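You operate a simulated robot arm through the tools that you are given. There is no shell and no other tool. Be economical: measure what you need, move in short steps, check, and stop when the job is done.

The job below is to be done with a simulated two-armed robot. You get a single attempt, and the scene is never put back.

Task
Take the green paddle and leave it on the top of the warming plate. Then put the yellow pot in the top of the drip grid. Then take the orange brush on the top of the packing table and put it away on the top of the charge bench. Then put the yellow cap on the top of the packing table away on the glue bench between fill valve and pots. Then fetch the yellow part and set it on the black-handled white tray. Then take the black brush on the deck of the pipe trolley and put it away on the step of the bar table. Then put the purple block on the second shelf from the bottom of the tray rack. Then lift the cups lid open. Keep to this order. Set down upright: yellow pot, purple block.

The check looks at the end state, three seconds after you hand in, the way a careful person would. Anything else that was tipped, shoved, dropped, spilled or broken makes it a failure. A push-on lid holds only when it is set on centred and level and pressed home; a screw cap is set on level and turned clockwise until tight.

Robot
Two 7-joint arms with two-finger parallel grippers on one trunk, on a base that drives. Base frame: it is fixed to the floor where the robot stands at the start and does not move with it; the origin is under the middle of the robot, x ahead of it, y to its left, z up. Units: cm, degrees, N and s.
The left shoulder is at the start at [6.4, 18.2, 113.7], the right one opposite. With the tool pointing down near the work surface each hand reaches from about 10 to 60 cm from the robot's upright axis, wherever it stands, measured 20 degrees to its own side. Places, roughly: black brush (4x4x10 cm) [-240, -90, 50]; black-handled white tray (31x17x7 cm) [-450, 180, 80]; cups lid [-170, 120, 120]; glue bench between fill valve and pots (17x29 cm) [50, 60, 82]; green paddle (3x3x20 cm) [70, 10, 90]; orange brush (10x4x6 cm) [-50, -80, 80]; purple block [-250, -100, 50]; second shelf of the tray rack [-410, -100, 70]; step of the bar table (86x12 cm) [-280, 388, 88]; top of the charge bench [-590, 370, 80]; top of the drip grid (30x22 cm) [-2, 356, 84]; top of the warming plate (12x12 cm) [-22, -96, 82]; yellow cap (7x7x5 cm) [-50, -100, 80]; yellow part (6x6x3 cm) [-80, -90, 90]; yellow pot (8x8x9 cm) [40, 20, 90]. Payload 3.91 kg a hand.
The tool frame of a hand sits at the grasp point between the pads (the TCP): z along the fingers, y along the line on which they close. The tips reach 3 cm beyond it. The gripper opens to 11 cm. The fingers are 2 cm wide and 1 cm thick; the gripper's body (4.8 by 11.2 cm) begins 5.5 cm behind the TCP.
Orientation is told as [roll, pitch, yaw] about the base's x, y, z axes, in that order, counted from this pose: with the fingers straight down and closing along the base's y, the tool's x points along the base's -x, its y along +y and its z along -z.

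Tools
- The arms move only by the tool servo_tool. It takes "left_series", "right_series" or both (then of equal length, played together; a hand with none holds still); each is a list of rows, each an object (a shift or turn left out is 0, a gripper value left out holds the last) with "translation": the shift along the tool's x, y, z in cm, a list of three; "turn": the turn, a rotation vector about the tool's x, y, z in degrees, a list of three; "fingers": the closure, from 0 (fully open) to 1 (shut). In form: [{"translation": [x, y, z], "turn": [rx, ry, rz], "fingers": fingers}, ...]. A call has 1 to 10 rows; each row shifts and turns the commanded pose from where the row before left it, along the tool's axes as they then stand. A row lasts 0.2 s, in which the tool goes at most 5 cm and 8.6 degrees; a call with a longer step from one row to the next is refused whole, and so is a gripper value outside its range. Where a pose cannot be reached the arm comes as near as it can. A force on the tool above 40 N (or 10 N above the force at the start of the call, whichever is more), or a blocked arm, ends the call early, and 0.2 s more pass. Each finger travels about 7.2 cm/s and halts on what it meets, pressing with about 22 N; the grip force reading is that of the motor and also rises with nothing between the fingers. The clock runs only during rows and for 0.2 s after the last one: add rows that do not move to give the fingers time. The reply holds the time, the measured pose of the TCP, the force on the tool along the base axes, the opening and the grip force, in the units named above and with some noise, with the torque about the TCP (base axes, N m) and any sound that the robot's microphone picked up.
- Cameras (640 x 400 px; columns grow to the right, rows downward): "scene" is now at [18.75, -3.73, 131.22]; the picture's right is [-0.45, -0.89, 0.00], its down [-0.64, 0.32, -0.70] and it looks along [0.63, -0.32, -0.71] (base axes); focal length 214 px, centre (320, 200). "left" rides on the left gripper at [7.2, -1.7, -10.3] in its tool frame; the picture's right is [0.23, 0.97, 0.00], its down [-0.76, 0.18, -0.62] and it looks along [-0.61, 0.14, 0.78] (tool axes); focal length 222 px, centre (320, 200). "right" rides on the right gripper at [7.2, 1.7, -10.3] in its tool frame; the picture's right is [-0.23, 0.97, 0.00], its down [-0.76, -0.18, -0.62] and it looks along [-0.61, -0.14, 0.78] (tool axes); focal length 222 px, centre (320, 200). There is no depth. A picture from a camera that has moved, and an enlarged one, comes with that camera's place and axes in the base frame and with its lens.
- get_image(camera): a new picture of that camera. It takes no simulated time.
- slide_trunk(by): slides the trunk up (or, below 0, down) by that many cm; the arms and the scene camera ride with it, the base frame stays. It gives what a move gives, with no picture.
- base_move(legs): drives the robot by 1 to 6 legs, each [ahead, left, turn to the left] in cm, cm and degrees, along the robot's own axes; the way and the turn of a leg run together, so that a leg with both is an arc; at most 150 cm and 180 degrees a leg. The arms and the cameras ride along, it lands a little off, and it stops where it bumps. It gives what a move gives.
- pan_tilt(pan, tilt): turns the head with the scene camera to pan (to the left, within 80 degrees either way) and tilt (down, from -29 to 69), counted from straight ahead of the robot. It gives what a move gives.
- inspect(camera, box): a new picture of the part [left, top, right, bottom] of that camera's present view, enlarged. It takes no simulated time.
- sign_off(): hands the job in; it is judged then, once.

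Go step by step. Nothing tells you exact positions but the pictures and the camera data: compare them with the known pose of the tool, close in by small moves and look again before you grip or let go. The budget is 217 turns and 208 pictures, counting those below and the enlarged ones. Unless the task says otherwise, let go and move clear before handing in.

The tools are called after "Request:" by a JSON object that holds its "method" and its "body". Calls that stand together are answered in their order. servo_tool: Moves the arms, as the interface text tells. Its arguments: {"type":"object","properties":{"left_series":{"type":"array","items":{"type":"object","properties":{"translation":{"type":"array","items":{"type":"number"}},"turn":{"type":"array","items":{"type":"number"}},"fingers":{"type":"number"}}}},"right_series":{"type":"array","items":{"type":"object","properties":{"translation":{"type":"array","items":{"type":"number"}},"turn":{"type":"array","items":{"type":"number"}},"fingers":{"type":"number"}}}}},"required":[]} The other tools are called the same way: slide_trunk (by) slides the trunk up or down; base_move (legs) drives the base; pan_tilt (pan, tilt) turns the head that bears the scene camera; get_image (camera) takes a picture; inspect (camera, box) takes an enlarged picture of a part of a camera's view; sign_off () hands the job in.

At the start:

```text
time: 0.0
left_ee_pos: [36.16, -5.13, 114.46]
left_ee_rot: [0.1, 0.1, -0.1]
left_force: [0.2, 0.9, 0.8]
left_torque: [0.03, 0.01, -0.01]
left_finger_gap: 11.0
left_grasp_force: 0.1
right_ee_pos: [29.25, -40.43, 114.8]
right_ee_rot: [0.0, -0.2, 0.0]
right_force: [0.1, 0.4, 0.0]
right_torque: [0.01, 0.03, 0.02]
right_finger_gap: 10.97
right_grasp_force: 0.2
trunk travel left (down, up): [-40.0, 11.4]
robot x, y, heading: [0.37, 0.19, -0.1]
head pan, tilt: [-26.8, 45.4]
```

scene: 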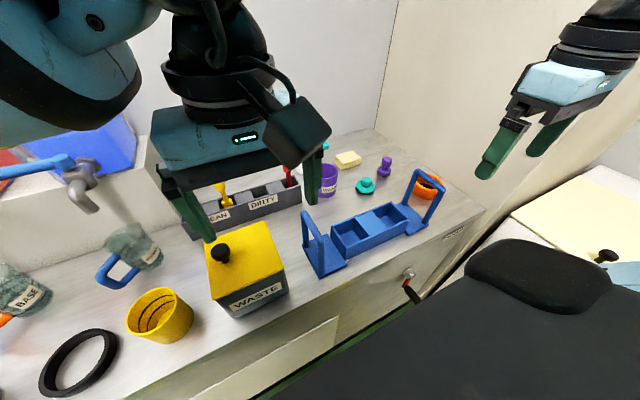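
right: 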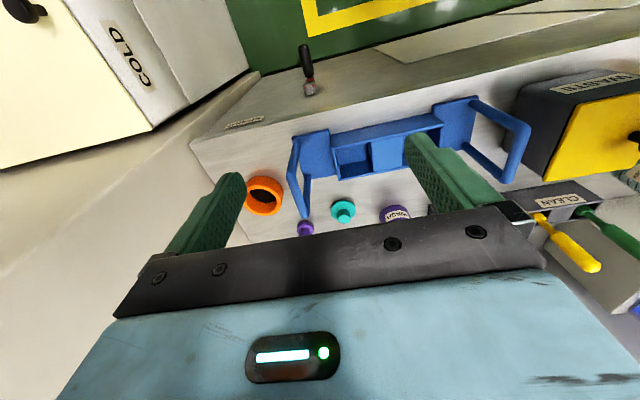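
left: 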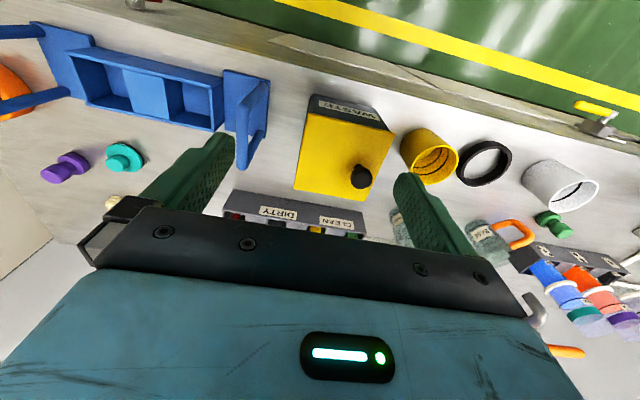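

I see the glue bench ahead with a paddle holder (CLEAN/DIRTY), the waste bin and the yellow pot. I'll look with the head centred and from the side before moving.

Request:
{"method": "pan_tilt", "body": {"pan": 15, "tilt": 45}}

Request:
{"method": "get_image", "body": {"camera": "scene"}}

Request:
{"method": "inspect", "body": {"camera": "left", "box": [200, 80, 640, 355]}}

```text
time: 1.1
left_ee_pos: [36.13, -5.22, 114.32]
left_ee_rot: [0.0, 0.0, 0.1]
left_force: [0.1, 0.3, -0.5]
left_torque: [0.01, -0.03, 0.01]
left_finger_gap: 10.99
left_grasp_force: 0.1
right_ee_pos: [29.37, -40.22, 114.91]
right_ee_rot: [0.0, -0.1, 0.1]
right_force: [0.1, 0.3, 0.4]
right_torque: [0.0, 0.01, -0.01]
right_finger_gap: 11.01
right_grasp_force: 0.0
trunk travel left (down, up): [-40.0, 11.4]
robot x, y, heading: [-0.41, 0.23, 0.2]
head pan, tilt: [15.0, 45.0]
```

```text
204 pictures are left
camera scene: at [19.38, 2.02, 131.29], right [0.26, -0.97, 0.0], down [-0.68, -0.18, -0.71], along [0.68, 0.18, -0.71], focal length 214 px, centre (320, 200)
```

scene: 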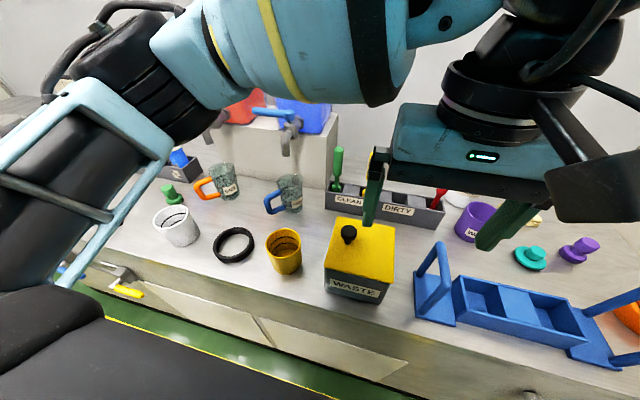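

```text
1.45 times, centred on (420, 218) of left
camera zoom: at [28.96, -6.89, 124.77], right [-0.23, 0.97, 0.0], down [0.76, 0.18, 0.62], along [0.61, 0.14, -0.78], focal length 323 px, centre (174, 174)
```

zoom: 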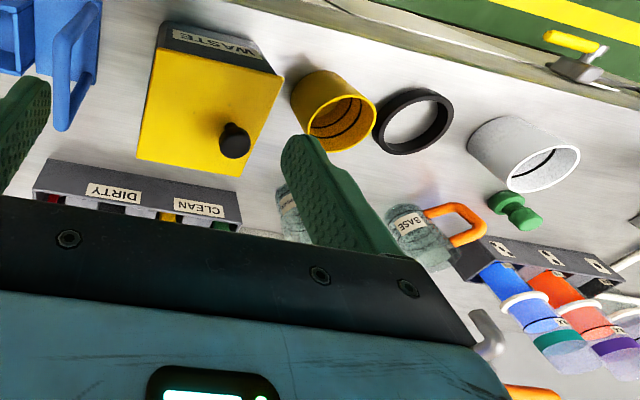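

The green paddle stands in the CLEAN slot near (69,10), handle top about z 100; the pot is near (42,16). I'll bring the left hand over and pitch its fingers forward, so the paddle can later be laid flat.

Request:
{"method": "servo_tool", "body": {"left_series": [{"translation": [0, 4, 0]}, {"translation": [0, 4, 0]}, {"translation": [0, 4, 0]}, {"translation": [0, 4, 0]}, {"turn": [0, -8.5, 0]}, {"turn": [0, -8.5, 0]}, {"turn": [0, -8.5, 0]}, {"turn": [0, -8.5, 0]}, {"turn": [0, -8.5, 0]}, {"turn": [0, -8.5, 0]}]}}

Request:
{"method": "get_image", "body": {"camera": "left"}}

Request:
{"method": "get_image", "body": {"camera": "scene"}}

```text
time: 3.3
left_ee_pos: [36.85, 9.94, 115.19]
left_ee_rot: [0.1, -51.1, 0.1]
left_force: [-0.2, 0.0, -0.2]
left_torque: [0.01, 0.0, 0.04]
left_finger_gap: 10.99
left_grasp_force: 0.0
left hand out of reach, approached as far as the arm can: row 10
right_ee_pos: [29.33, -40.42, 114.97]
right_ee_rot: [0.1, -0.1, 0.0]
right_force: [-0.3, -0.2, -0.2]
right_torque: [0.0, 0.02, 0.01]
right_finger_gap: 11.02
right_grasp_force: 0.1
trunk travel left (down, up): [-40.0, 11.4]
robot x, y, heading: [-0.48, -0.51, -0.3]
head pan, tilt: [15.0, 45.0]
```

```text
202 pictures are left
camera left: at [24.4, 8.3, 116.02], right [-0.14, 0.97, -0.18], down [-0.01, 0.18, 0.98], along [0.99, 0.14, -0.02], focal length 222 px, centre (320, 200)
```

left: 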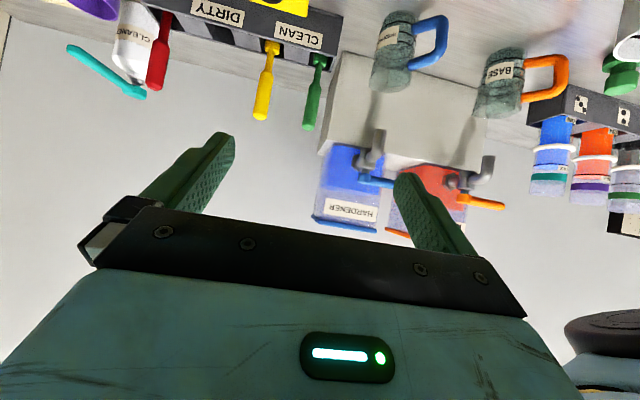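

```text
201 pictures are left
camera scene: at [19.38, 1.96, 131.29], right [0.26, -0.97, 0.0], down [-0.68, -0.18, -0.71], along [0.68, 0.18, -0.71], focal length 214 px, centre (320, 200)
```

scene: 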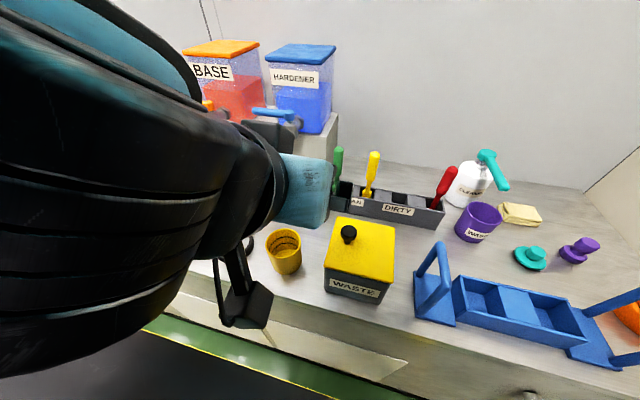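

The paddle handle spans about z 92–102 at x≈64–69, y≈10. I'll move forward part way with the fingers partly closed and look again.

Request:
{"method": "servo_tool", "body": {"left_series": [{"translation": [-1, 0, 4.2], "turn": [0, -6, 0], "fingers": 0.45}, {"translation": [-1, 0, 4.2], "turn": [0, -6, 0]}, {"translation": [0, 0, 3], "turn": [0, -6, 0]}, {"turn": [0, -6, 0]}, {}]}}

Request:
{"method": "get_image", "body": {"camera": "left"}}

Request:
{"method": "get_image", "body": {"camera": "scene"}}

```text
time: 4.5
left_ee_pos: [47.45, 10.15, 110.29]
left_ee_rot: [0.0, -75.0, 0.0]
left_force: [0.1, -0.2, 1.4]
left_torque: [-0.01, 0.03, 0.0]
left_finger_gap: 6.05
left_grasp_force: 0.1
right_ee_pos: [29.41, -40.32, 114.97]
right_ee_rot: [-0.1, 0.0, 0.0]
right_force: [-0.4, -0.7, 0.6]
right_torque: [-0.03, 0.01, 0.05]
right_finger_gap: 11.0
right_grasp_force: 0.1
trunk travel left (down, up): [-40.0, 11.4]
robot x, y, heading: [0.02, 0.21, -0.1]
head pan, tilt: [15.0, 45.0]
```

```text
200 pictures are left
camera left: at [35.64, 8.45, 105.94], right [-0.06, 0.97, -0.22], down [-0.4, 0.18, 0.9], along [0.91, 0.14, 0.38], focal length 222 px, centre (320, 200)
```

left: 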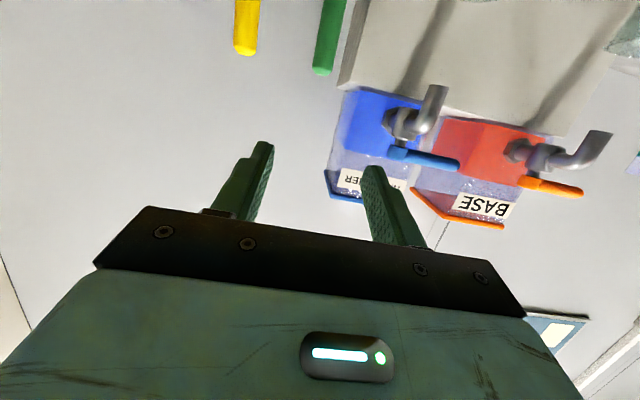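

```text
199 pictures are left
camera scene: at [19.39, 2.03, 131.29], right [0.26, -0.97, 0.0], down [-0.68, -0.18, -0.71], along [0.68, 0.18, -0.71], focal length 214 px, centre (320, 200)
```

scene: 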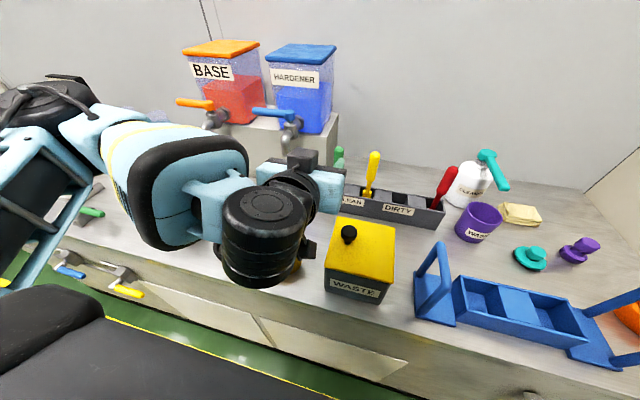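

Triangulating gives the paddle handle at about (67,10) with its end at z≈102. I'll yaw slightly so the wrist clears the waste bin and go to a pre-grasp point.

Request:
{"method": "servo_tool", "body": {"left_series": [{"turn": [5.8, 0, 1.55]}, {"turn": [5.8, 0, 1.55]}, {"turn": [0, 5, 0]}, {"translation": [2.4, 1.31, 3.43]}, {"translation": [2.4, 1.31, 3.43]}, {"translation": [2.4, 1.31, 3.43]}, {}]}}

Request:
{"method": "get_image", "body": {"camera": "left"}}

Request:
{"method": "get_image", "body": {"camera": "scene"}}

```text
time: 6.1
left_ee_pos: [55.37, 10.42, 102.01]
left_ee_rot: [0.4, -69.2, -11.5]
left_force: [0.1, 0.5, -0.7]
left_torque: [-0.02, -0.02, -0.09]
left_finger_gap: 6.05
left_grasp_force: 0.0
left hand out of reach, approached as far as the arm can: row 6
right_ee_pos: [29.23, -39.96, 115.06]
right_ee_rot: [0.0, -0.2, -0.1]
right_force: [-0.5, 0.8, 0.5]
right_torque: [-0.03, -0.02, 0.04]
right_finger_gap: 11.02
right_grasp_force: 0.2
trunk travel left (down, up): [-40.0, 11.4]
robot x, y, heading: [-0.34, -0.33, -0.1]
head pan, tilt: [15.0, 45.0]
```

```text
198 pictures are left
camera left: at [43.01, 11.18, 99.05], right [0.11, 0.97, -0.21], down [-0.27, 0.23, 0.93], along [0.96, -0.04, 0.29], focal length 222 px, centre (320, 200)
```

left: 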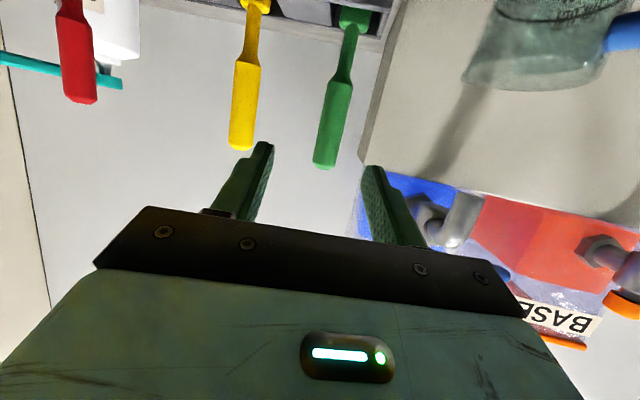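

```text
197 pictures are left
camera scene: at [19.33, 2.32, 131.29], right [0.26, -0.97, 0.0], down [-0.68, -0.18, -0.71], along [0.68, 0.18, -0.71], focal length 214 px, centre (320, 200)
```

scene: 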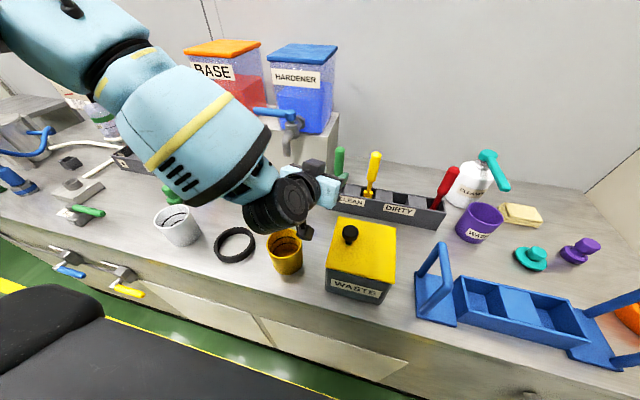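

The handle end is confirmed at about (67,9.8,102). I step forward and check where the arm really goes.

Request:
{"method": "servo_tool", "body": {"left_series": [{"translation": [-2.1, -0.2, 4.4]}, {}]}}

```text
time: 6.7
left_ee_pos: [60.05, 8.76, 102.47]
left_ee_rot: [0.1, -70.0, -12.1]
left_force: [-1.0, 0.2, 0.5]
left_torque: [0.01, -0.02, 0.02]
left_finger_gap: 6.05
left_grasp_force: 0.1
right_ee_pos: [29.17, -40.33, 114.89]
right_ee_rot: [0.0, -0.2, -0.1]
right_force: [-0.2, 0.4, 0.3]
right_torque: [-0.01, -0.03, 0.01]
right_finger_gap: 11.01
right_grasp_force: 0.0
trunk travel left (down, up): [-40.0, 11.4]
robot x, y, heading: [-0.02, 0.03, 0.1]
head pan, tilt: [15.0, 45.0]
```

The arm now counts from where it really is. I align sideways and in height, then advance over the handle.

Request:
{"method": "servo_tool", "body": {"left_series": [{"translation": [1.9, 2.5, 0]}, {"translation": [0, 0, 3.5]}, {}]}}

Request:
{"method": "get_image", "body": {"camera": "left"}}

Request:
{"method": "get_image", "body": {"camera": "scene"}}

```text
time: 7.5
left_ee_pos: [61.24, 10.63, 102.54]
left_ee_rot: [0.0, -69.9, -11.9]
left_force: [0.9, -0.5, 0.0]
left_torque: [-0.01, -0.01, -0.02]
left_finger_gap: 6.06
left_grasp_force: 0.0
left hand out of reach, approached as far as the arm can: row 1, 2
right_ee_pos: [29.31, -40.29, 115.06]
right_ee_rot: [-0.1, 0.0, 0.0]
right_force: [1.1, 0.6, -1.0]
right_torque: [-0.03, -0.01, 0.0]
right_finger_gap: 11.0
right_grasp_force: 0.1
trunk travel left (down, up): [-40.0, 11.4]
robot x, y, heading: [0.07, -0.14, -0.2]
head pan, tilt: [15.0, 45.0]
```

```text
196 pictures are left
camera left: at [48.95, 11.58, 99.29], right [0.12, 0.97, -0.21], down [-0.28, 0.24, 0.93], along [0.95, -0.06, 0.3], focal length 222 px, centre (320, 200)
```

left: 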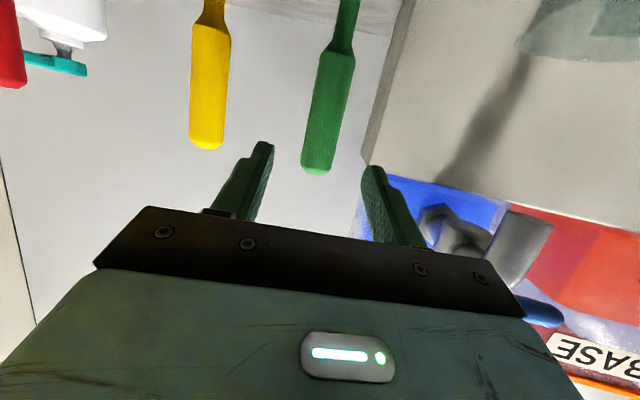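

```text
195 pictures are left
camera scene: at [19.38, 2.06, 131.29], right [0.26, -0.97, 0.0], down [-0.68, -0.18, -0.71], along [0.68, 0.18, -0.71], focal length 214 px, centre (320, 200)
```

scene: 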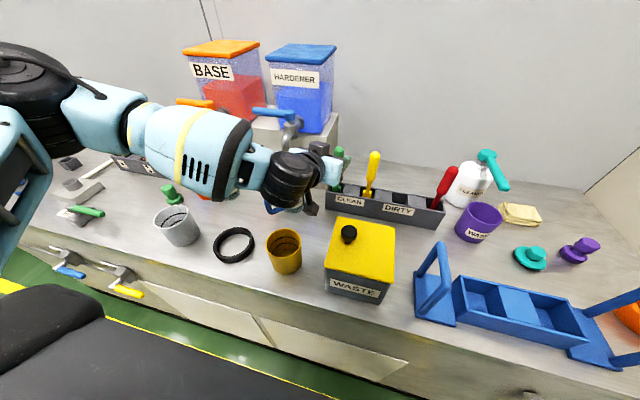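

The arm can't go lower at this pitch, so the trunk will do the lowering. First I advance level over the handle.

Request:
{"method": "servo_tool", "body": {"left_series": [{"translation": [-1.0, 0.2, 2.8]}, {"translation": [-1.0, 0.2, 2.8]}, {}]}}

Request:
{"method": "get_image", "body": {"camera": "left"}}

```text
time: 8.3
left_ee_pos: [67.02, 10.01, 102.64]
left_ee_rot: [-0.1, -69.9, -11.9]
left_force: [-0.4, 0.4, 0.8]
left_torque: [0.01, 0.01, 0.01]
left_finger_gap: 6.05
left_grasp_force: 0.0
right_ee_pos: [29.22, -40.27, 115.08]
right_ee_rot: [0.1, -0.2, 0.1]
right_force: [0.0, 0.2, 0.0]
right_torque: [-0.02, 0.0, 0.01]
right_finger_gap: 11.01
right_grasp_force: 0.0
trunk travel left (down, up): [-40.0, 11.4]
robot x, y, heading: [-0.28, -0.0, -0.2]
head pan, tilt: [15.0, 45.0]
```

```text
194 pictures are left
camera left: at [54.86, 10.87, 99.26], right [0.13, 0.97, -0.21], down [-0.28, 0.24, 0.93], along [0.95, -0.06, 0.3], focal length 222 px, centre (320, 200)
```

left: 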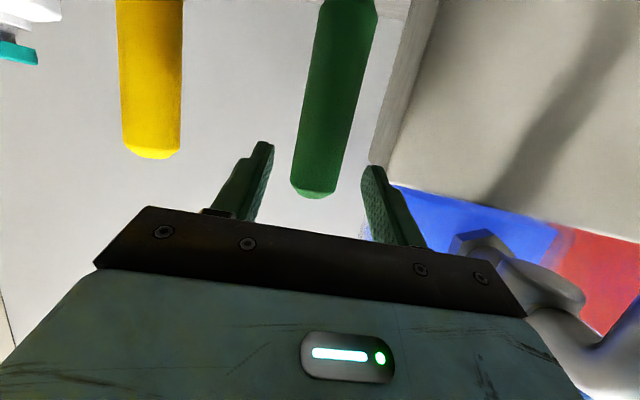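

The handle sits between the fingers in line with the TCP. I lower the trunk 5 cm so the pads straddle the handle lower down.

Request:
{"method": "slide_trunk", "body": {"by": -5}}

Request:
{"method": "get_image", "body": {"camera": "left"}}

Request:
{"method": "get_image", "body": {"camera": "scene"}}

```text
time: 9.2
left_ee_pos: [67.06, 10.09, 97.79]
left_ee_rot: [0.0, -70.0, -11.9]
left_force: [-0.6, -0.2, 0.3]
left_torque: [0.02, -0.05, 0.02]
left_finger_gap: 6.06
left_grasp_force: 0.1
right_ee_pos: [29.21, -40.37, 109.97]
right_ee_rot: [-0.1, 0.0, 0.1]
right_force: [-0.4, -0.4, 0.5]
right_torque: [-0.01, -0.01, 0.02]
right_finger_gap: 11.0
right_grasp_force: 0.1
trunk travel left (down, up): [-35.0, 16.4]
robot x, y, heading: [0.4, -0.01, -0.1]
head pan, tilt: [15.0, 45.0]
```

```text
193 pictures are left
camera left: at [54.89, 11.01, 94.47], right [0.13, 0.97, -0.21], down [-0.28, 0.24, 0.93], along [0.95, -0.06, 0.3], focal length 222 px, centre (320, 200)
```

left: 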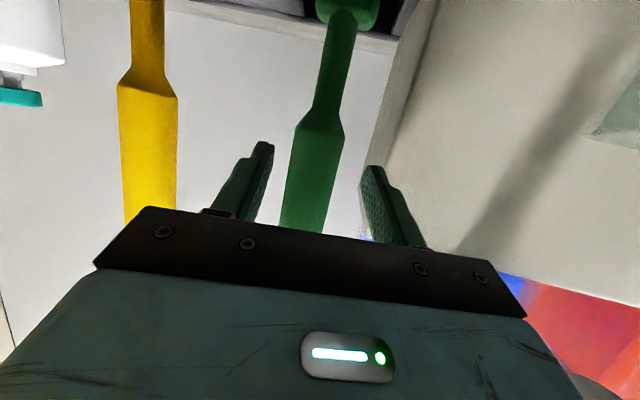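

```text
192 pictures are left
camera scene: at [21.14, 2.04, 125.86], right [0.26, -0.97, 0.0], down [-0.68, -0.18, -0.71], along [0.68, 0.18, -0.71], focal length 214 px, centre (320, 200)
```

scene: 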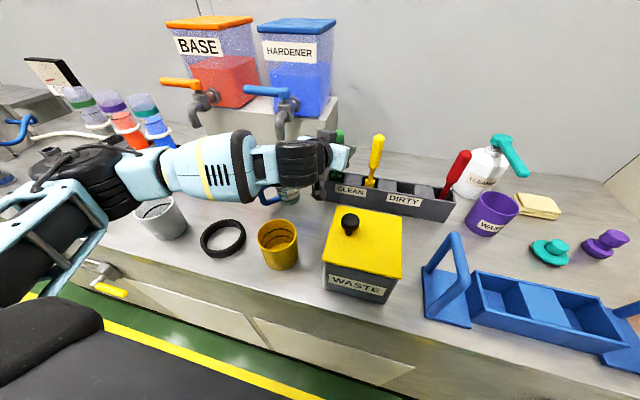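

The handle passes between the pads; I close and then lift with the trunk.

Request:
{"method": "servo_tool", "body": {"left_series": [{"fingers": 1}, {"fingers": 1}, {"fingers": 1}]}}

Request:
{"method": "get_image", "body": {"camera": "left"}}

```text
time: 10.0
left_ee_pos: [67.07, 10.0, 97.59]
left_ee_rot: [-0.1, -69.9, -12.0]
left_force: [0.2, -0.1, 0.1]
left_torque: [0.04, 0.04, -0.01]
left_finger_gap: 2.33
left_grasp_force: 22.1
right_ee_pos: [29.41, -40.43, 109.92]
right_ee_rot: [0.0, -0.1, 0.0]
right_force: [-0.2, 0.0, -0.1]
right_torque: [0.01, -0.01, 0.01]
right_finger_gap: 11.0
right_grasp_force: 0.0
trunk travel left (down, up): [-35.0, 16.4]
robot x, y, heading: [-0.21, -0.2, -0.1]
head pan, tilt: [15.0, 45.0]
```

```text
191 pictures are left
camera left: at [54.87, 10.97, 94.4], right [0.13, 0.97, -0.21], down [-0.28, 0.24, 0.93], along [0.95, -0.06, 0.3], focal length 222 px, centre (320, 200)
```

left: 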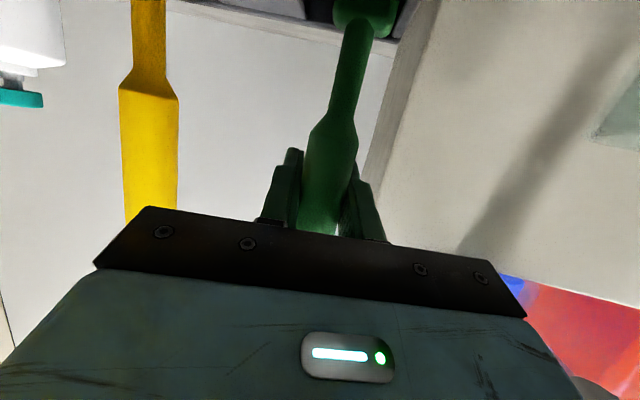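

Gripped at 2.3 cm. I raise the trunk fully to pull the paddle out of its slot.

Request:
{"method": "slide_trunk", "body": {"by": 16}}

Request:
{"method": "get_image", "body": {"camera": "left"}}

Request:
{"method": "get_image", "body": {"camera": "scene"}}

```text
time: 11.8
left_ee_pos: [67.13, 10.21, 113.23]
left_ee_rot: [-0.1, -69.8, -11.7]
left_force: [0.2, 0.6, -1.6]
left_torque: [-0.03, 0.0, 0.0]
left_finger_gap: 2.29
left_grasp_force: 22.5
right_ee_pos: [29.36, -40.29, 125.86]
right_ee_rot: [0.1, 0.0, 0.1]
right_force: [0.7, 0.0, -0.2]
right_torque: [-0.01, -0.01, 0.0]
right_finger_gap: 11.03
right_grasp_force: 0.0
trunk travel left (down, up): [-51.0, 0.4]
robot x, y, heading: [-0.32, -0.16, 0.2]
head pan, tilt: [15.0, 45.0]
```

```text
190 pictures are left
camera left: at [54.91, 10.97, 110.23], right [0.12, 0.97, -0.21], down [-0.28, 0.24, 0.93], along [0.95, -0.06, 0.3], focal length 222 px, centre (320, 200)
```

left: 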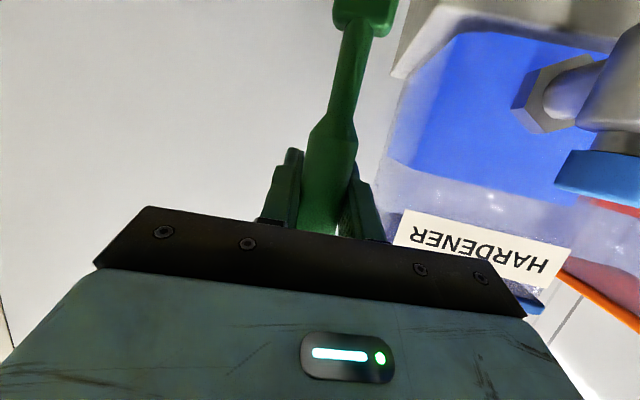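

```text
189 pictures are left
camera scene: at [9.55, 2.02, 144.25], right [0.26, -0.97, 0.0], down [-0.68, -0.18, -0.71], along [0.68, 0.18, -0.71], focal length 214 px, centre (320, 200)
```

scene: 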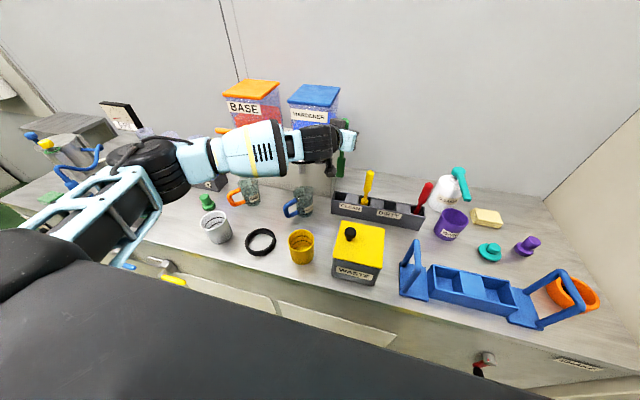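

The paddle is free. I retract it up and back from the bench and look to the right to find the warming plate.

Request:
{"method": "servo_tool", "body": {"left_series": [{"translation": [-0.5, 0, -4.4]}, {"translation": [-0.5, 0, -4.4]}, {"translation": [-0.5, 0, -4.4]}, {"translation": [-0.5, 0, -4.4]}, {"translation": [-0.5, 0, -4.4]}, {}]}}

Request:
{"method": "pan_tilt", "body": {"pan": -80, "tilt": 35}}

Request:
{"method": "get_image", "body": {"camera": "scene"}}

Request:
{"method": "get_image", "body": {"camera": "left"}}

```text
time: 13.2
left_ee_pos: [47.59, 14.27, 123.31]
left_ee_rot: [-0.1, -69.9, -11.9]
left_force: [-0.7, 0.3, -0.6]
left_torque: [-0.02, -0.01, 0.02]
left_finger_gap: 2.31
left_grasp_force: 21.7
right_ee_pos: [29.37, -40.25, 125.99]
right_ee_rot: [0.1, 0.1, 0.0]
right_force: [-0.1, 0.4, 0.4]
right_torque: [-0.02, -0.01, 0.0]
right_finger_gap: 10.98
right_grasp_force: 0.0
trunk travel left (down, up): [-51.0, 0.4]
robot x, y, heading: [-0.1, -0.04, -0.4]
head pan, tilt: [15.0, 45.0]
```

```text
time: 14.9
left_ee_pos: [47.66, 14.35, 123.28]
left_ee_rot: [-0.1, -70.0, -11.8]
left_force: [0.1, 0.1, 0.0]
left_torque: [0.03, 0.01, 0.0]
left_finger_gap: 2.27
left_grasp_force: 22.0
right_ee_pos: [29.21, -40.2, 125.96]
right_ee_rot: [-0.1, -0.1, 0.0]
right_force: [-0.1, -0.3, -0.4]
right_torque: [0.0, -0.02, 0.0]
right_finger_gap: 10.99
right_grasp_force: 0.1
trunk travel left (down, up): [-51.0, 0.4]
robot x, y, heading: [-0.21, -0.12, -0.2]
head pan, tilt: [-80.0, 35.0]
```

```text
188 pictures are left
camera scene: at [3.16, -8.75, 145.74], right [-0.98, -0.17, 0.0], down [-0.1, 0.56, -0.82], along [0.14, -0.81, -0.57], focal length 214 px, centre (320, 200)
```

scene: 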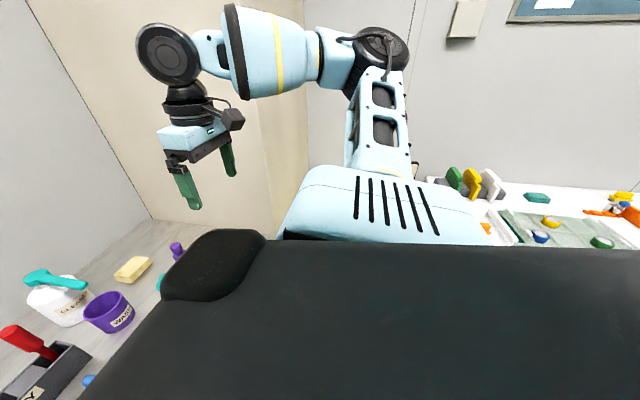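

```text
187 pictures are left
camera left: at [35.35, 15.17, 120.08], right [0.13, 0.97, -0.21], down [-0.28, 0.24, 0.93], along [0.95, -0.06, 0.3], focal length 222 px, centre (320, 200)
```

left: 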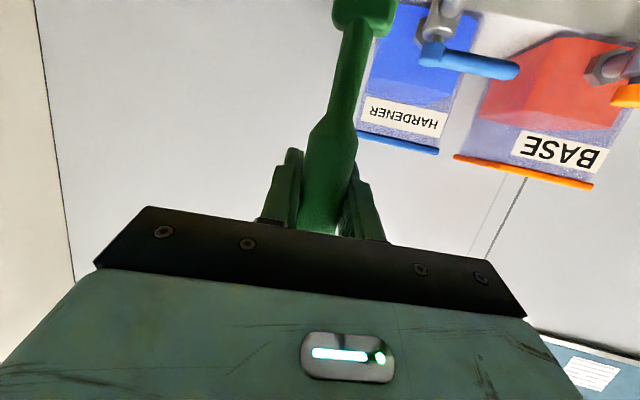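

I back off from the bench, then turn right towards the packing table.

Request:
{"method": "base_move", "body": {"legs": [[-35, 0, 0], [0, 0, -90]]}}

Request:
{"method": "pan_tilt", "body": {"pan": 0, "tilt": 40}}

Request:
{"method": "get_image", "body": {"camera": "scene"}}

```text
time: 21.1
left_ee_pos: [-21.39, -47.69, 123.27]
left_ee_rot: [-0.2, -70.1, -102.3]
left_force: [0.0, 1.1, -0.4]
left_torque: [-0.04, -0.02, 0.0]
left_finger_gap: 2.32
left_grasp_force: 22.3
right_ee_pos: [-75.85, -29.2, 125.94]
right_ee_rot: [0.1, -0.1, -90.3]
right_force: [0.0, -0.6, 0.6]
right_torque: [0.01, 0.02, 0.03]
right_finger_gap: 11.02
right_grasp_force: 0.0
trunk travel left (down, up): [-51.0, 0.4]
robot x, y, heading: [-35.32, 0.0, -90.5]
head pan, tilt: [-80.0, 35.0]
```

```text
time: 22.6
left_ee_pos: [-21.44, -47.82, 123.32]
left_ee_rot: [-0.1, -70.0, -102.1]
left_force: [0.3, -0.1, 0.0]
left_torque: [0.01, 0.0, 0.0]
left_finger_gap: 2.29
left_grasp_force: 22.2
right_ee_pos: [-75.88, -29.16, 126.01]
right_ee_rot: [0.0, -0.1, -90.4]
right_force: [-0.8, -0.1, 0.0]
right_torque: [0.02, -0.01, 0.02]
right_finger_gap: 11.0
right_grasp_force: 0.1
trunk travel left (down, up): [-51.0, 0.4]
robot x, y, heading: [-35.36, -0.21, -90.7]
head pan, tilt: [0.0, 40.0]
```

```text
186 pictures are left
camera scene: at [-35.32, -10.2, 144.99], right [-1.0, 0.01, 0.0], down [0.0, 0.64, -0.77], along [-0.01, -0.77, -0.64], focal length 214 px, centre (320, 200)
```

scene: 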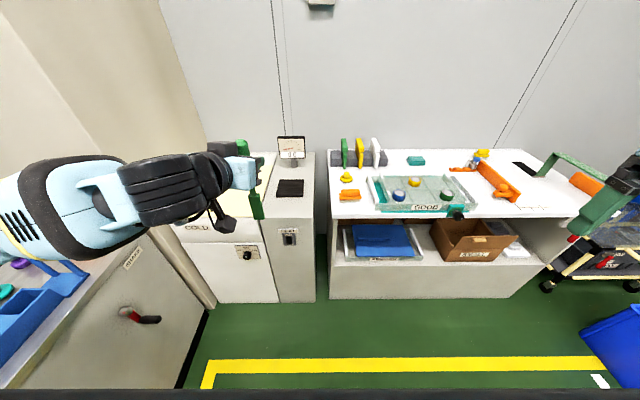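

The black plate on the machine at about (-22,-95,82) is the warming plate; the packing table beside it holds the orange brush, the yellow cap and the yellow part. I zoom in.

Request:
{"method": "inspect", "body": {"camera": "scene", "box": [170, 120, 370, 245]}}

Request:
{"method": "inspect", "body": {"camera": "scene", "box": [320, 120, 560, 270]}}

```text
3.20 times, centred on (270, 182) of scene
camera zoom: at [-35.32, -10.2, 144.99], right [-1.0, 0.01, 0.0], down [0.0, 0.64, -0.77], along [-0.01, -0.77, -0.64], focal length 686 px, centre (480, 256)
```

zoom: 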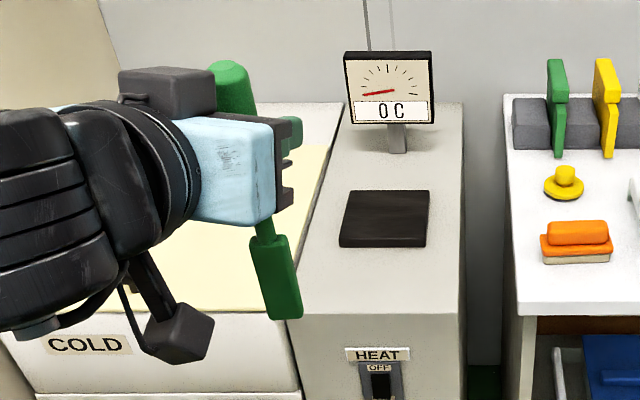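

```text
2.67 times, centred on (440, 195) of scene
camera zoom: at [-35.32, -10.2, 144.99], right [-1.0, 0.01, 0.0], down [0.0, 0.64, -0.77], along [-0.01, -0.77, -0.64], focal length 572 px, centre (0, 213)
```

zoom: 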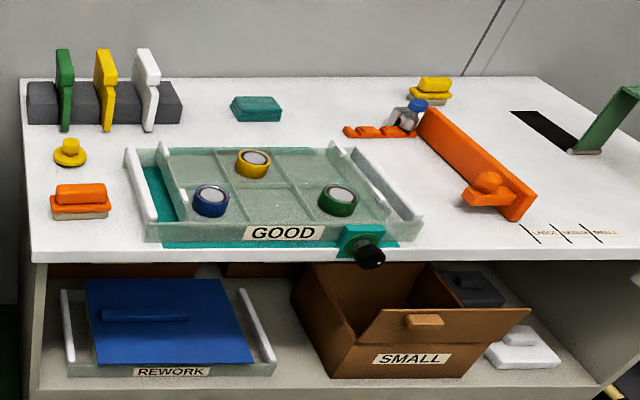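

The paddle will lie on the plate with its blade towards me. I pitch the hand from -70 to about +20 degrees and straighten the yaw here in free space.

Request:
{"method": "servo_tool", "body": {"left_series": [{"turn": [-5.8, 0, -1.9]}, {"turn": [-5.8, 0, -1.9]}, {"turn": [0, 8.5, 0]}, {"turn": [0, 8.5, 0]}, {"turn": [0, 8.5, 0]}, {"turn": [0, 8.5, 0]}, {"turn": [0, 8.5, 0]}, {"turn": [0, 8.5, 0]}, {"turn": [0, 8.5, 0]}, {"turn": [0, 8.5, 0]}]}}

Request:
{"method": "get_image", "body": {"camera": "left"}}

```text
time: 24.8
left_ee_pos: [-21.34, -47.9, 123.23]
left_ee_rot: [0.4, -1.9, -90.3]
left_force: [-0.3, 0.9, -0.4]
left_torque: [0.0, 0.02, 0.01]
left_finger_gap: 2.28
left_grasp_force: 22.4
right_ee_pos: [-75.92, -29.29, 125.9]
right_ee_rot: [0.0, 0.0, -90.4]
right_force: [0.8, -0.6, 0.9]
right_torque: [-0.01, 0.02, -0.04]
right_finger_gap: 11.01
right_grasp_force: 0.0
trunk travel left (down, up): [-51.0, 0.4]
robot x, y, heading: [-35.39, -0.06, -90.6]
head pan, tilt: [0.0, 40.0]
```

```text
183 pictures are left
camera left: at [-23.07, -40.22, 133.45], right [0.97, 0.22, 0.0], down [0.17, -0.74, 0.65], along [0.14, -0.63, -0.76], focal length 222 px, centre (320, 200)
```

left: 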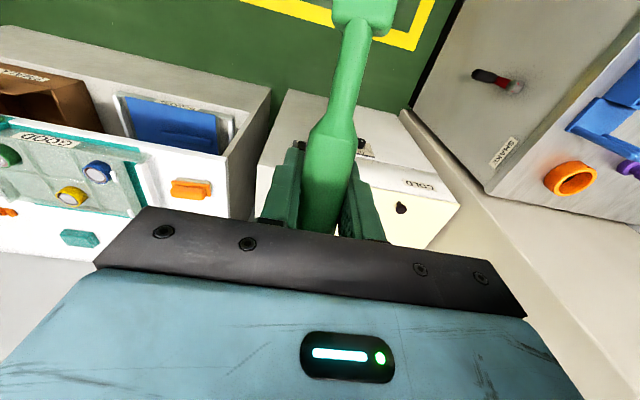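

Now I finish the pitch to +20 and drive ahead.

Request:
{"method": "servo_tool", "body": {"left_series": [{"turn": [0, 7.5, 0]}, {"turn": [0, 7.5, 0]}, {"turn": [0, 7, 0]}, {}]}}

Request:
{"method": "base_move", "body": {"legs": [[38, 0, 0]]}}

Request:
{"method": "slide_trunk", "body": {"by": -11}}

Request:
{"method": "get_image", "body": {"camera": "scene"}}

Request:
{"method": "get_image", "body": {"camera": "left"}}

```text
time: 25.8
left_ee_pos: [-21.39, -47.68, 123.17]
left_ee_rot: [0.4, 20.1, -90.0]
left_force: [0.4, -0.3, -1.0]
left_torque: [-0.02, 0.0, 0.03]
left_finger_gap: 2.27
left_grasp_force: 21.6
right_ee_pos: [-75.82, -29.16, 125.88]
right_ee_rot: [0.0, -0.2, -90.4]
right_force: [-0.7, -0.3, 0.2]
right_torque: [-0.02, 0.02, -0.04]
right_finger_gap: 11.01
right_grasp_force: 0.2
trunk travel left (down, up): [-51.0, 0.4]
robot x, y, heading: [-35.1, -0.13, -90.6]
head pan, tilt: [0.0, 40.0]
```

```text
time: 28.2
left_ee_pos: [-21.75, -84.91, 123.3]
left_ee_rot: [0.3, 20.0, -90.2]
left_force: [-0.5, 0.5, -0.1]
left_torque: [0.0, -0.01, 0.01]
left_finger_gap: 2.27
left_grasp_force: 22.2
right_ee_pos: [-76.1, -66.27, 126.13]
right_ee_rot: [-0.1, -0.1, -90.4]
right_force: [0.5, -0.5, 0.8]
right_torque: [0.0, 0.01, 0.0]
right_finger_gap: 10.99
right_grasp_force: 0.0
trunk travel left (down, up): [-51.0, 0.4]
robot x, y, heading: [-35.8, -37.08, -90.4]
head pan, tilt: [0.0, 40.0]
```

```text
time: 29.6
left_ee_pos: [-21.69, -85.01, 112.37]
left_ee_rot: [0.5, 19.9, -90.2]
left_force: [0.0, -0.2, -1.3]
left_torque: [-0.02, -0.01, 0.03]
left_finger_gap: 2.29
left_grasp_force: 22.0
right_ee_pos: [-76.09, -66.34, 114.99]
right_ee_rot: [0.0, -0.1, -90.4]
right_force: [-0.3, 0.3, -0.3]
right_torque: [0.01, 0.0, -0.02]
right_finger_gap: 11.01
right_grasp_force: 0.1
trunk travel left (down, up): [-40.0, 11.4]
robot x, y, heading: [-35.58, -37.18, -90.7]
head pan, tilt: [0.0, 40.0]
```

```text
182 pictures are left
camera scene: at [-35.69, -57.32, 132.02], right [-1.0, 0.01, 0.0], down [0.01, 0.64, -0.77], along [-0.01, -0.77, -0.64], focal length 214 px, centre (320, 200)
```

scene: 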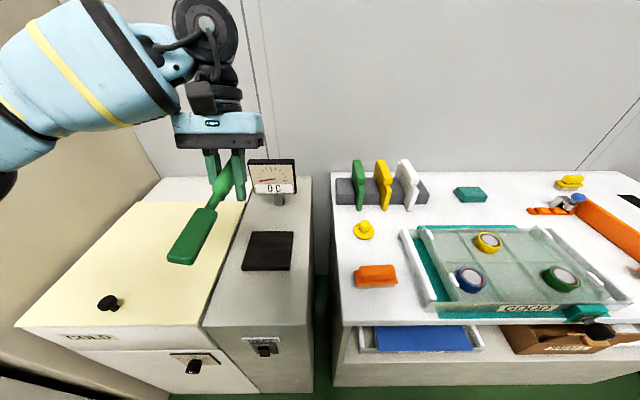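

```text
181 pictures are left
camera left: at [-23.41, -81.66, 124.58], right [0.97, 0.21, 0.08], down [0.17, -0.93, 0.33], along [0.15, -0.3, -0.94], focal length 222 px, centre (320, 200)
```

left: 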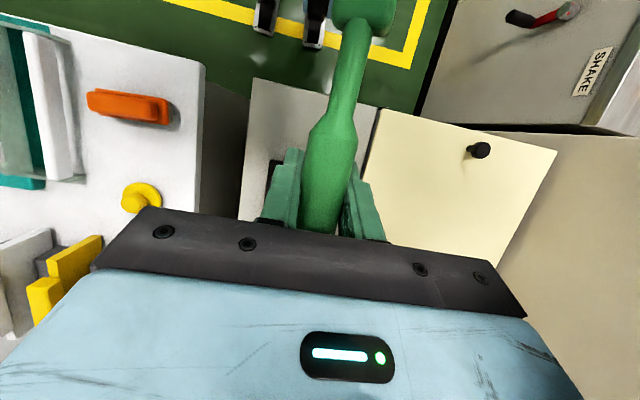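

The paddle is level with its blade towards me, and the plate centre is at (-21.7,-94). I move forward 14 cm, go down most of the way and look.

Request:
{"method": "servo_tool", "body": {"left_series": [{"translation": [-4.4, 0, -1.6]}, {"translation": [-4.4, 0, -1.6]}, {"translation": [-4.4, 0, -1.6]}, {"translation": [-1.6, 0, 4.5]}, {"translation": [-1.6, 0, 4.5]}, {"translation": [-1.6, 0, 4.5]}, {"translation": [-1.6, 0, 4.5]}, {}]}}

Request:
{"method": "get_image", "body": {"camera": "scene"}}

Request:
{"method": "get_image", "body": {"camera": "left"}}

```text
time: 31.4
left_ee_pos: [-21.72, -97.57, 93.02]
left_ee_rot: [0.4, 20.0, -90.1]
left_force: [-1.0, 0.2, -0.7]
left_torque: [-0.07, 0.0, 0.03]
left_finger_gap: 2.3
left_grasp_force: 22.0
left hand out of reach, approached as far as the arm can: row 3
right_ee_pos: [-76.22, -66.15, 114.93]
right_ee_rot: [0.0, -0.1, -90.5]
right_force: [0.4, 0.2, -0.8]
right_torque: [-0.02, -0.01, 0.0]
right_finger_gap: 11.0
right_grasp_force: 0.2
trunk travel left (down, up): [-40.0, 11.4]
robot x, y, heading: [-35.78, -37.37, -90.7]
head pan, tilt: [0.0, 40.0]
```

```text
180 pictures are left
camera scene: at [-35.7, -57.31, 132.03], right [-1.0, 0.01, 0.0], down [0.01, 0.64, -0.77], along [-0.01, -0.77, -0.64], focal length 214 px, centre (320, 200)
```

scene: 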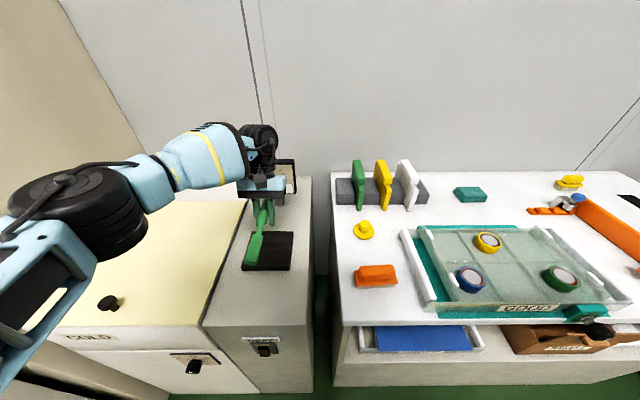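

```text
179 pictures are left
camera left: at [-23.51, -94.25, 105.22], right [0.97, 0.21, 0.08], down [0.17, -0.93, 0.33], along [0.15, -0.3, -0.94], focal length 222 px, centre (320, 200)
```

left: 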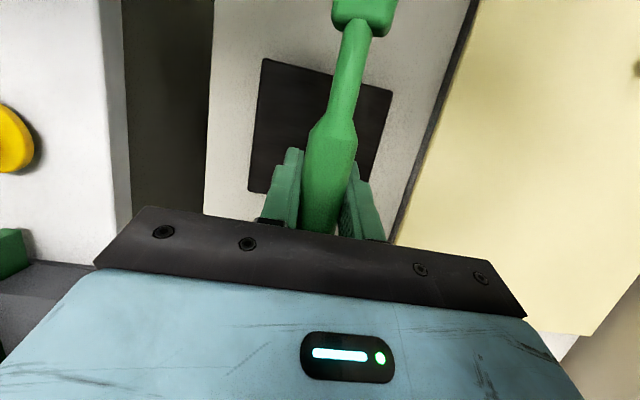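

The paddle is aligned over the plate; I drive 2 cm ahead to centre its weight, then lower.

Request:
{"method": "base_move", "body": {"legs": [[2, 0, 0]]}}

Request:
{"method": "servo_tool", "body": {"left_series": [{"translation": [-1.0, 0, 2.8]}, {"translation": [-0.7, 0, 1.9]}, {}]}}

Request:
{"method": "get_image", "body": {"camera": "left"}}

Request:
{"method": "inspect", "body": {"camera": "scene", "box": [180, 140, 340, 300]}}

```text
time: 32.2
left_ee_pos: [-21.78, -99.58, 93.05]
left_ee_rot: [0.5, 20.1, -90.2]
left_force: [0.0, 0.4, -0.5]
left_torque: [-0.03, -0.01, 0.02]
left_finger_gap: 2.29
left_grasp_force: 21.1
right_ee_pos: [-76.16, -68.13, 114.98]
right_ee_rot: [0.0, -0.1, -90.6]
right_force: [-0.6, 1.0, -0.2]
right_torque: [-0.01, 0.03, -0.03]
right_finger_gap: 11.02
right_grasp_force: 0.2
trunk travel left (down, up): [-40.0, 11.4]
robot x, y, heading: [-35.41, -39.08, -90.5]
head pan, tilt: [0.0, 40.0]
```

```text
time: 33.0
left_ee_pos: [-21.78, -99.64, 87.85]
left_ee_rot: [0.5, 20.0, -90.1]
left_force: [-0.3, -0.4, -1.1]
left_torque: [-0.02, 0.0, -0.01]
left_finger_gap: 2.28
left_grasp_force: 22.0
right_ee_pos: [-76.16, -68.22, 115.01]
right_ee_rot: [0.0, -0.1, -90.4]
right_force: [0.1, 0.9, 0.8]
right_torque: [0.0, -0.02, -0.01]
right_finger_gap: 10.97
right_grasp_force: 0.0
trunk travel left (down, up): [-40.0, 11.4]
robot x, y, heading: [-35.95, -39.46, -90.8]
head pan, tilt: [0.0, 40.0]
```

```text
178 pictures are left
camera left: at [-23.57, -96.36, 100.15], right [0.97, 0.21, 0.08], down [0.17, -0.93, 0.33], along [0.15, -0.3, -0.94], focal length 222 px, centre (320, 200)
```

left: 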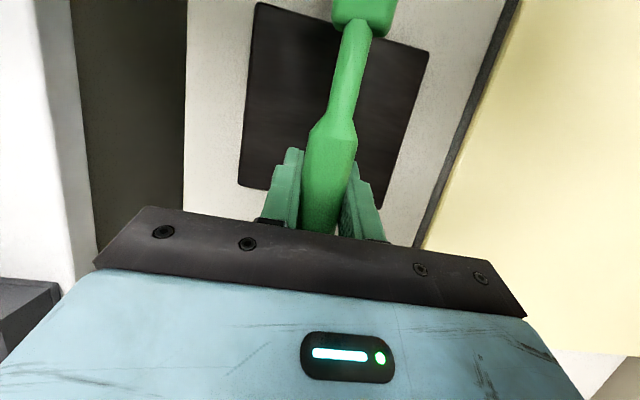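

```text
2.50 times, centred on (260, 220) of scene
camera zoom: at [-35.71, -59.27, 132.02], right [-1.0, 0.01, 0.0], down [0.01, 0.64, -0.77], along [-0.01, -0.77, -0.64], focal length 536 px, centre (470, 150)
```

zoom: 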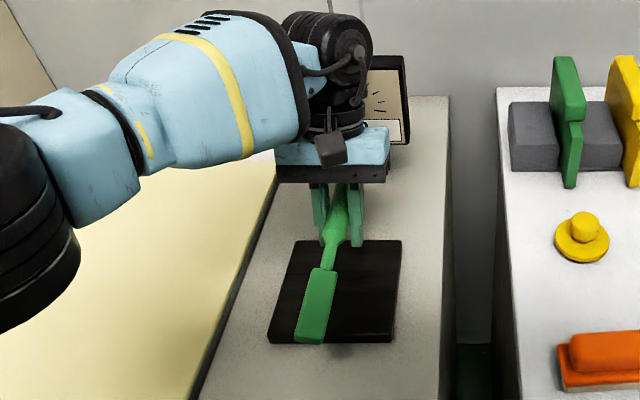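

It's lined up with the plate. I lower in small steps towards contact.

Request:
{"method": "servo_tool", "body": {"left_series": [{"translation": [-0.34, 0, 0.94]}, {"translation": [-0.2, 0, 0.6]}, {}]}}

Request:
{"method": "inspect", "body": {"camera": "scene", "box": [220, 180, 300, 240]}}

```text
time: 33.8
left_ee_pos: [-21.86, -99.56, 86.16]
left_ee_rot: [0.4, 20.0, -90.2]
left_force: [-0.4, -0.4, -0.9]
left_torque: [-0.04, 0.0, 0.02]
left_finger_gap: 2.32
left_grasp_force: 21.8
right_ee_pos: [-76.24, -68.3, 114.9]
right_ee_rot: [-0.1, -0.1, -90.4]
right_force: [0.0, -0.4, -0.7]
right_torque: [-0.02, 0.0, 0.0]
right_finger_gap: 11.02
right_grasp_force: 0.0
trunk travel left (down, up): [-40.0, 11.4]
robot x, y, heading: [-35.5, -39.41, -90.2]
head pan, tilt: [0.0, 40.0]
```

```text
6.67 times, centred on (260, 210) of scene
camera zoom: at [-35.72, -59.31, 132.01], right [-1.0, 0.01, 0.0], down [0.01, 0.64, -0.77], along [-0.01, -0.77, -0.64], focal length 1430 px, centre (720, 133)
```

zoom: 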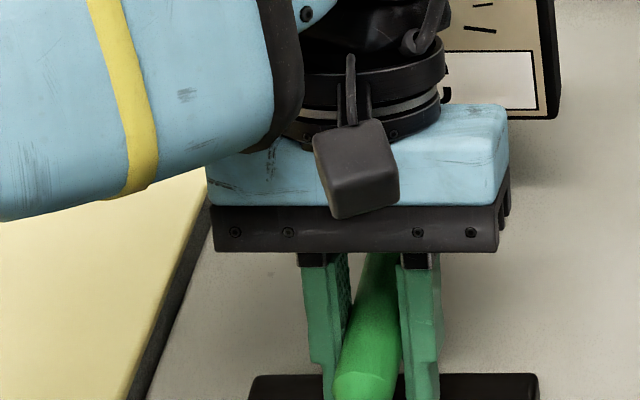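

Still no contact; I go down in 0.4 cm steps.

Request:
{"method": "servo_tool", "body": {"left_series": [{"translation": [-0.14, 0, 0.38]}, {}, {"translation": [-0.14, 0, 0.38]}, {}, {"translation": [-0.1, 0, 0.28]}, {}]}}

Request:
{"method": "get_image", "body": {"camera": "left"}}

Request:
{"method": "inspect", "body": {"camera": "scene", "box": [210, 170, 310, 290]}}

```text
time: 35.2
left_ee_pos: [-21.74, -99.5, 85.24]
left_ee_rot: [0.4, 20.1, -90.1]
left_force: [-0.5, 0.0, -0.3]
left_torque: [-0.03, -0.04, 0.01]
left_finger_gap: 2.29
left_grasp_force: 22.6
right_ee_pos: [-76.21, -68.26, 115.03]
right_ee_rot: [0.0, -0.1, -90.5]
right_force: [0.5, -0.1, 0.2]
right_torque: [0.0, 0.01, 0.0]
right_finger_gap: 11.0
right_grasp_force: 0.0
trunk travel left (down, up): [-40.0, 11.4]
robot x, y, heading: [-35.37, -39.51, -90.3]
head pan, tilt: [0.0, 40.0]
```

```text
175 pictures are left
camera left: at [-23.47, -96.26, 97.48], right [0.97, 0.21, 0.08], down [0.17, -0.93, 0.33], along [0.15, -0.3, -0.94], focal length 222 px, centre (320, 200)
```

left: 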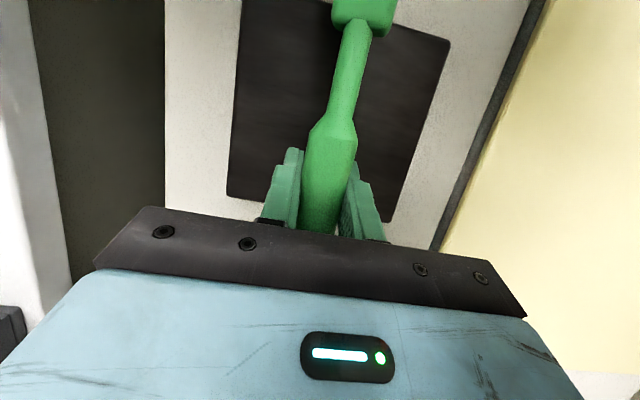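

```text
3.33 times, centred on (260, 230) of scene
camera zoom: at [-35.72, -59.3, 132.01], right [-1.0, 0.01, 0.0], down [0.01, 0.64, -0.77], along [-0.01, -0.77, -0.64], focal length 715 px, centre (520, 100)
```

zoom: 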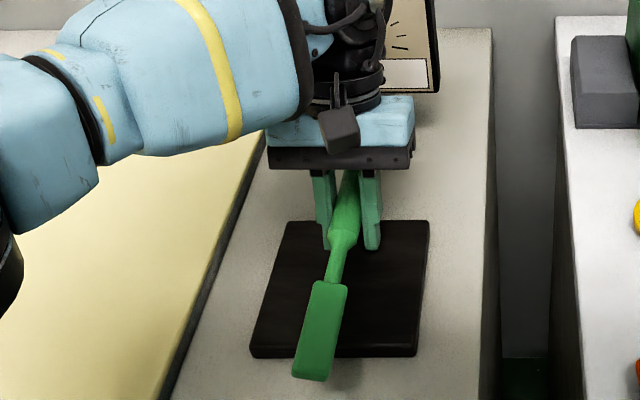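

Close to contact; a little further down.

Request:
{"method": "servo_tool", "body": {"left_series": [{"translation": [-0.1, 0, 0.28]}, {}, {"translation": [-0.1, 0, 0.28]}, {}, {"translation": [-0.1, 0, 0.28]}, {}]}}

```text
time: 36.6
left_ee_pos: [-21.85, -99.74, 85.02]
left_ee_rot: [0.1, 19.7, -90.2]
left_force: [1.6, 6.3, 17.2]
left_torque: [0.19, 0.2, -0.14]
left_finger_gap: 2.3
left_grasp_force: 22.2
right_ee_pos: [-76.17, -68.25, 115.07]
right_ee_rot: [0.0, -0.1, -90.4]
right_force: [0.8, -0.2, 0.5]
right_torque: [-0.01, -0.01, 0.0]
right_finger_gap: 10.97
right_grasp_force: 0.1
trunk travel left (down, up): [-40.0, 11.4]
robot x, y, heading: [-35.44, -39.63, -90.5]
head pan, tilt: [0.0, 40.0]
stopped in row 6 (left hand): the force on the tool passed its limit at 41 N (the readings are from after the stop); the commanded pose is now the measured one
```

Contact with the plate. I ease up slightly and open gently.

Request:
{"method": "servo_tool", "body": {"left_series": [{"translation": [0.07, 0, -0.2]}, {"fingers": 0.7}, {"fingers": 0.55}, {"fingers": 0.4}, {"fingers": 0.4}]}}

Request:
{"method": "get_image", "body": {"camera": "left"}}

Request:
{"method": "inspect", "body": {"camera": "scene", "box": [210, 170, 310, 290]}}

```text
time: 37.8
left_ee_pos: [-21.74, -99.74, 84.9]
left_ee_rot: [0.3, 19.6, -90.2]
left_force: [6.8, -3.7, 11.0]
left_torque: [-0.12, 0.16, 0.14]
left_finger_gap: 6.21
left_grasp_force: 0.0
right_ee_pos: [-76.21, -68.2, 114.96]
right_ee_rot: [0.0, -0.2, -90.6]
right_force: [0.1, 0.0, -0.5]
right_torque: [0.0, 0.0, 0.03]
right_finger_gap: 10.99
right_grasp_force: 0.0
trunk travel left (down, up): [-40.0, 11.4]
robot x, y, heading: [-35.74, -39.49, -90.6]
head pan, tilt: [0.0, 40.0]
```

```text
173 pictures are left
camera left: at [-23.45, -96.33, 97.21], right [0.97, 0.21, 0.08], down [0.17, -0.93, 0.33], along [0.14, -0.31, -0.94], focal length 222 px, centre (320, 200)
```

left: 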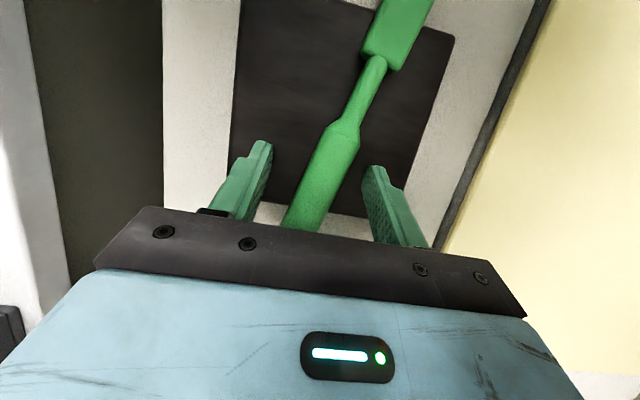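

```text
3.33 times, centred on (260, 230) of scene
camera zoom: at [-35.64, -59.25, 132.02], right [-1.0, 0.01, 0.0], down [0.01, 0.64, -0.77], along [-0.01, -0.77, -0.64], focal length 715 px, centre (520, 100)
```

zoom: 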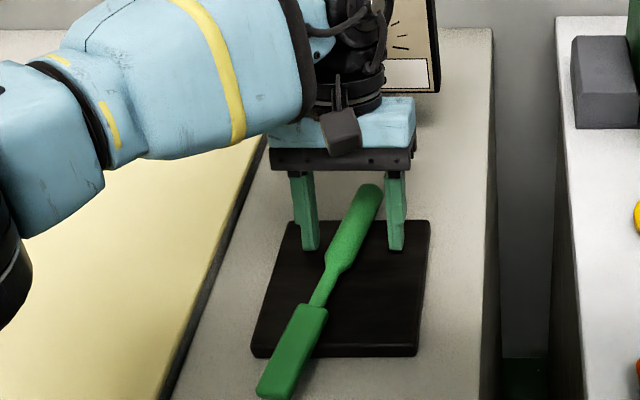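

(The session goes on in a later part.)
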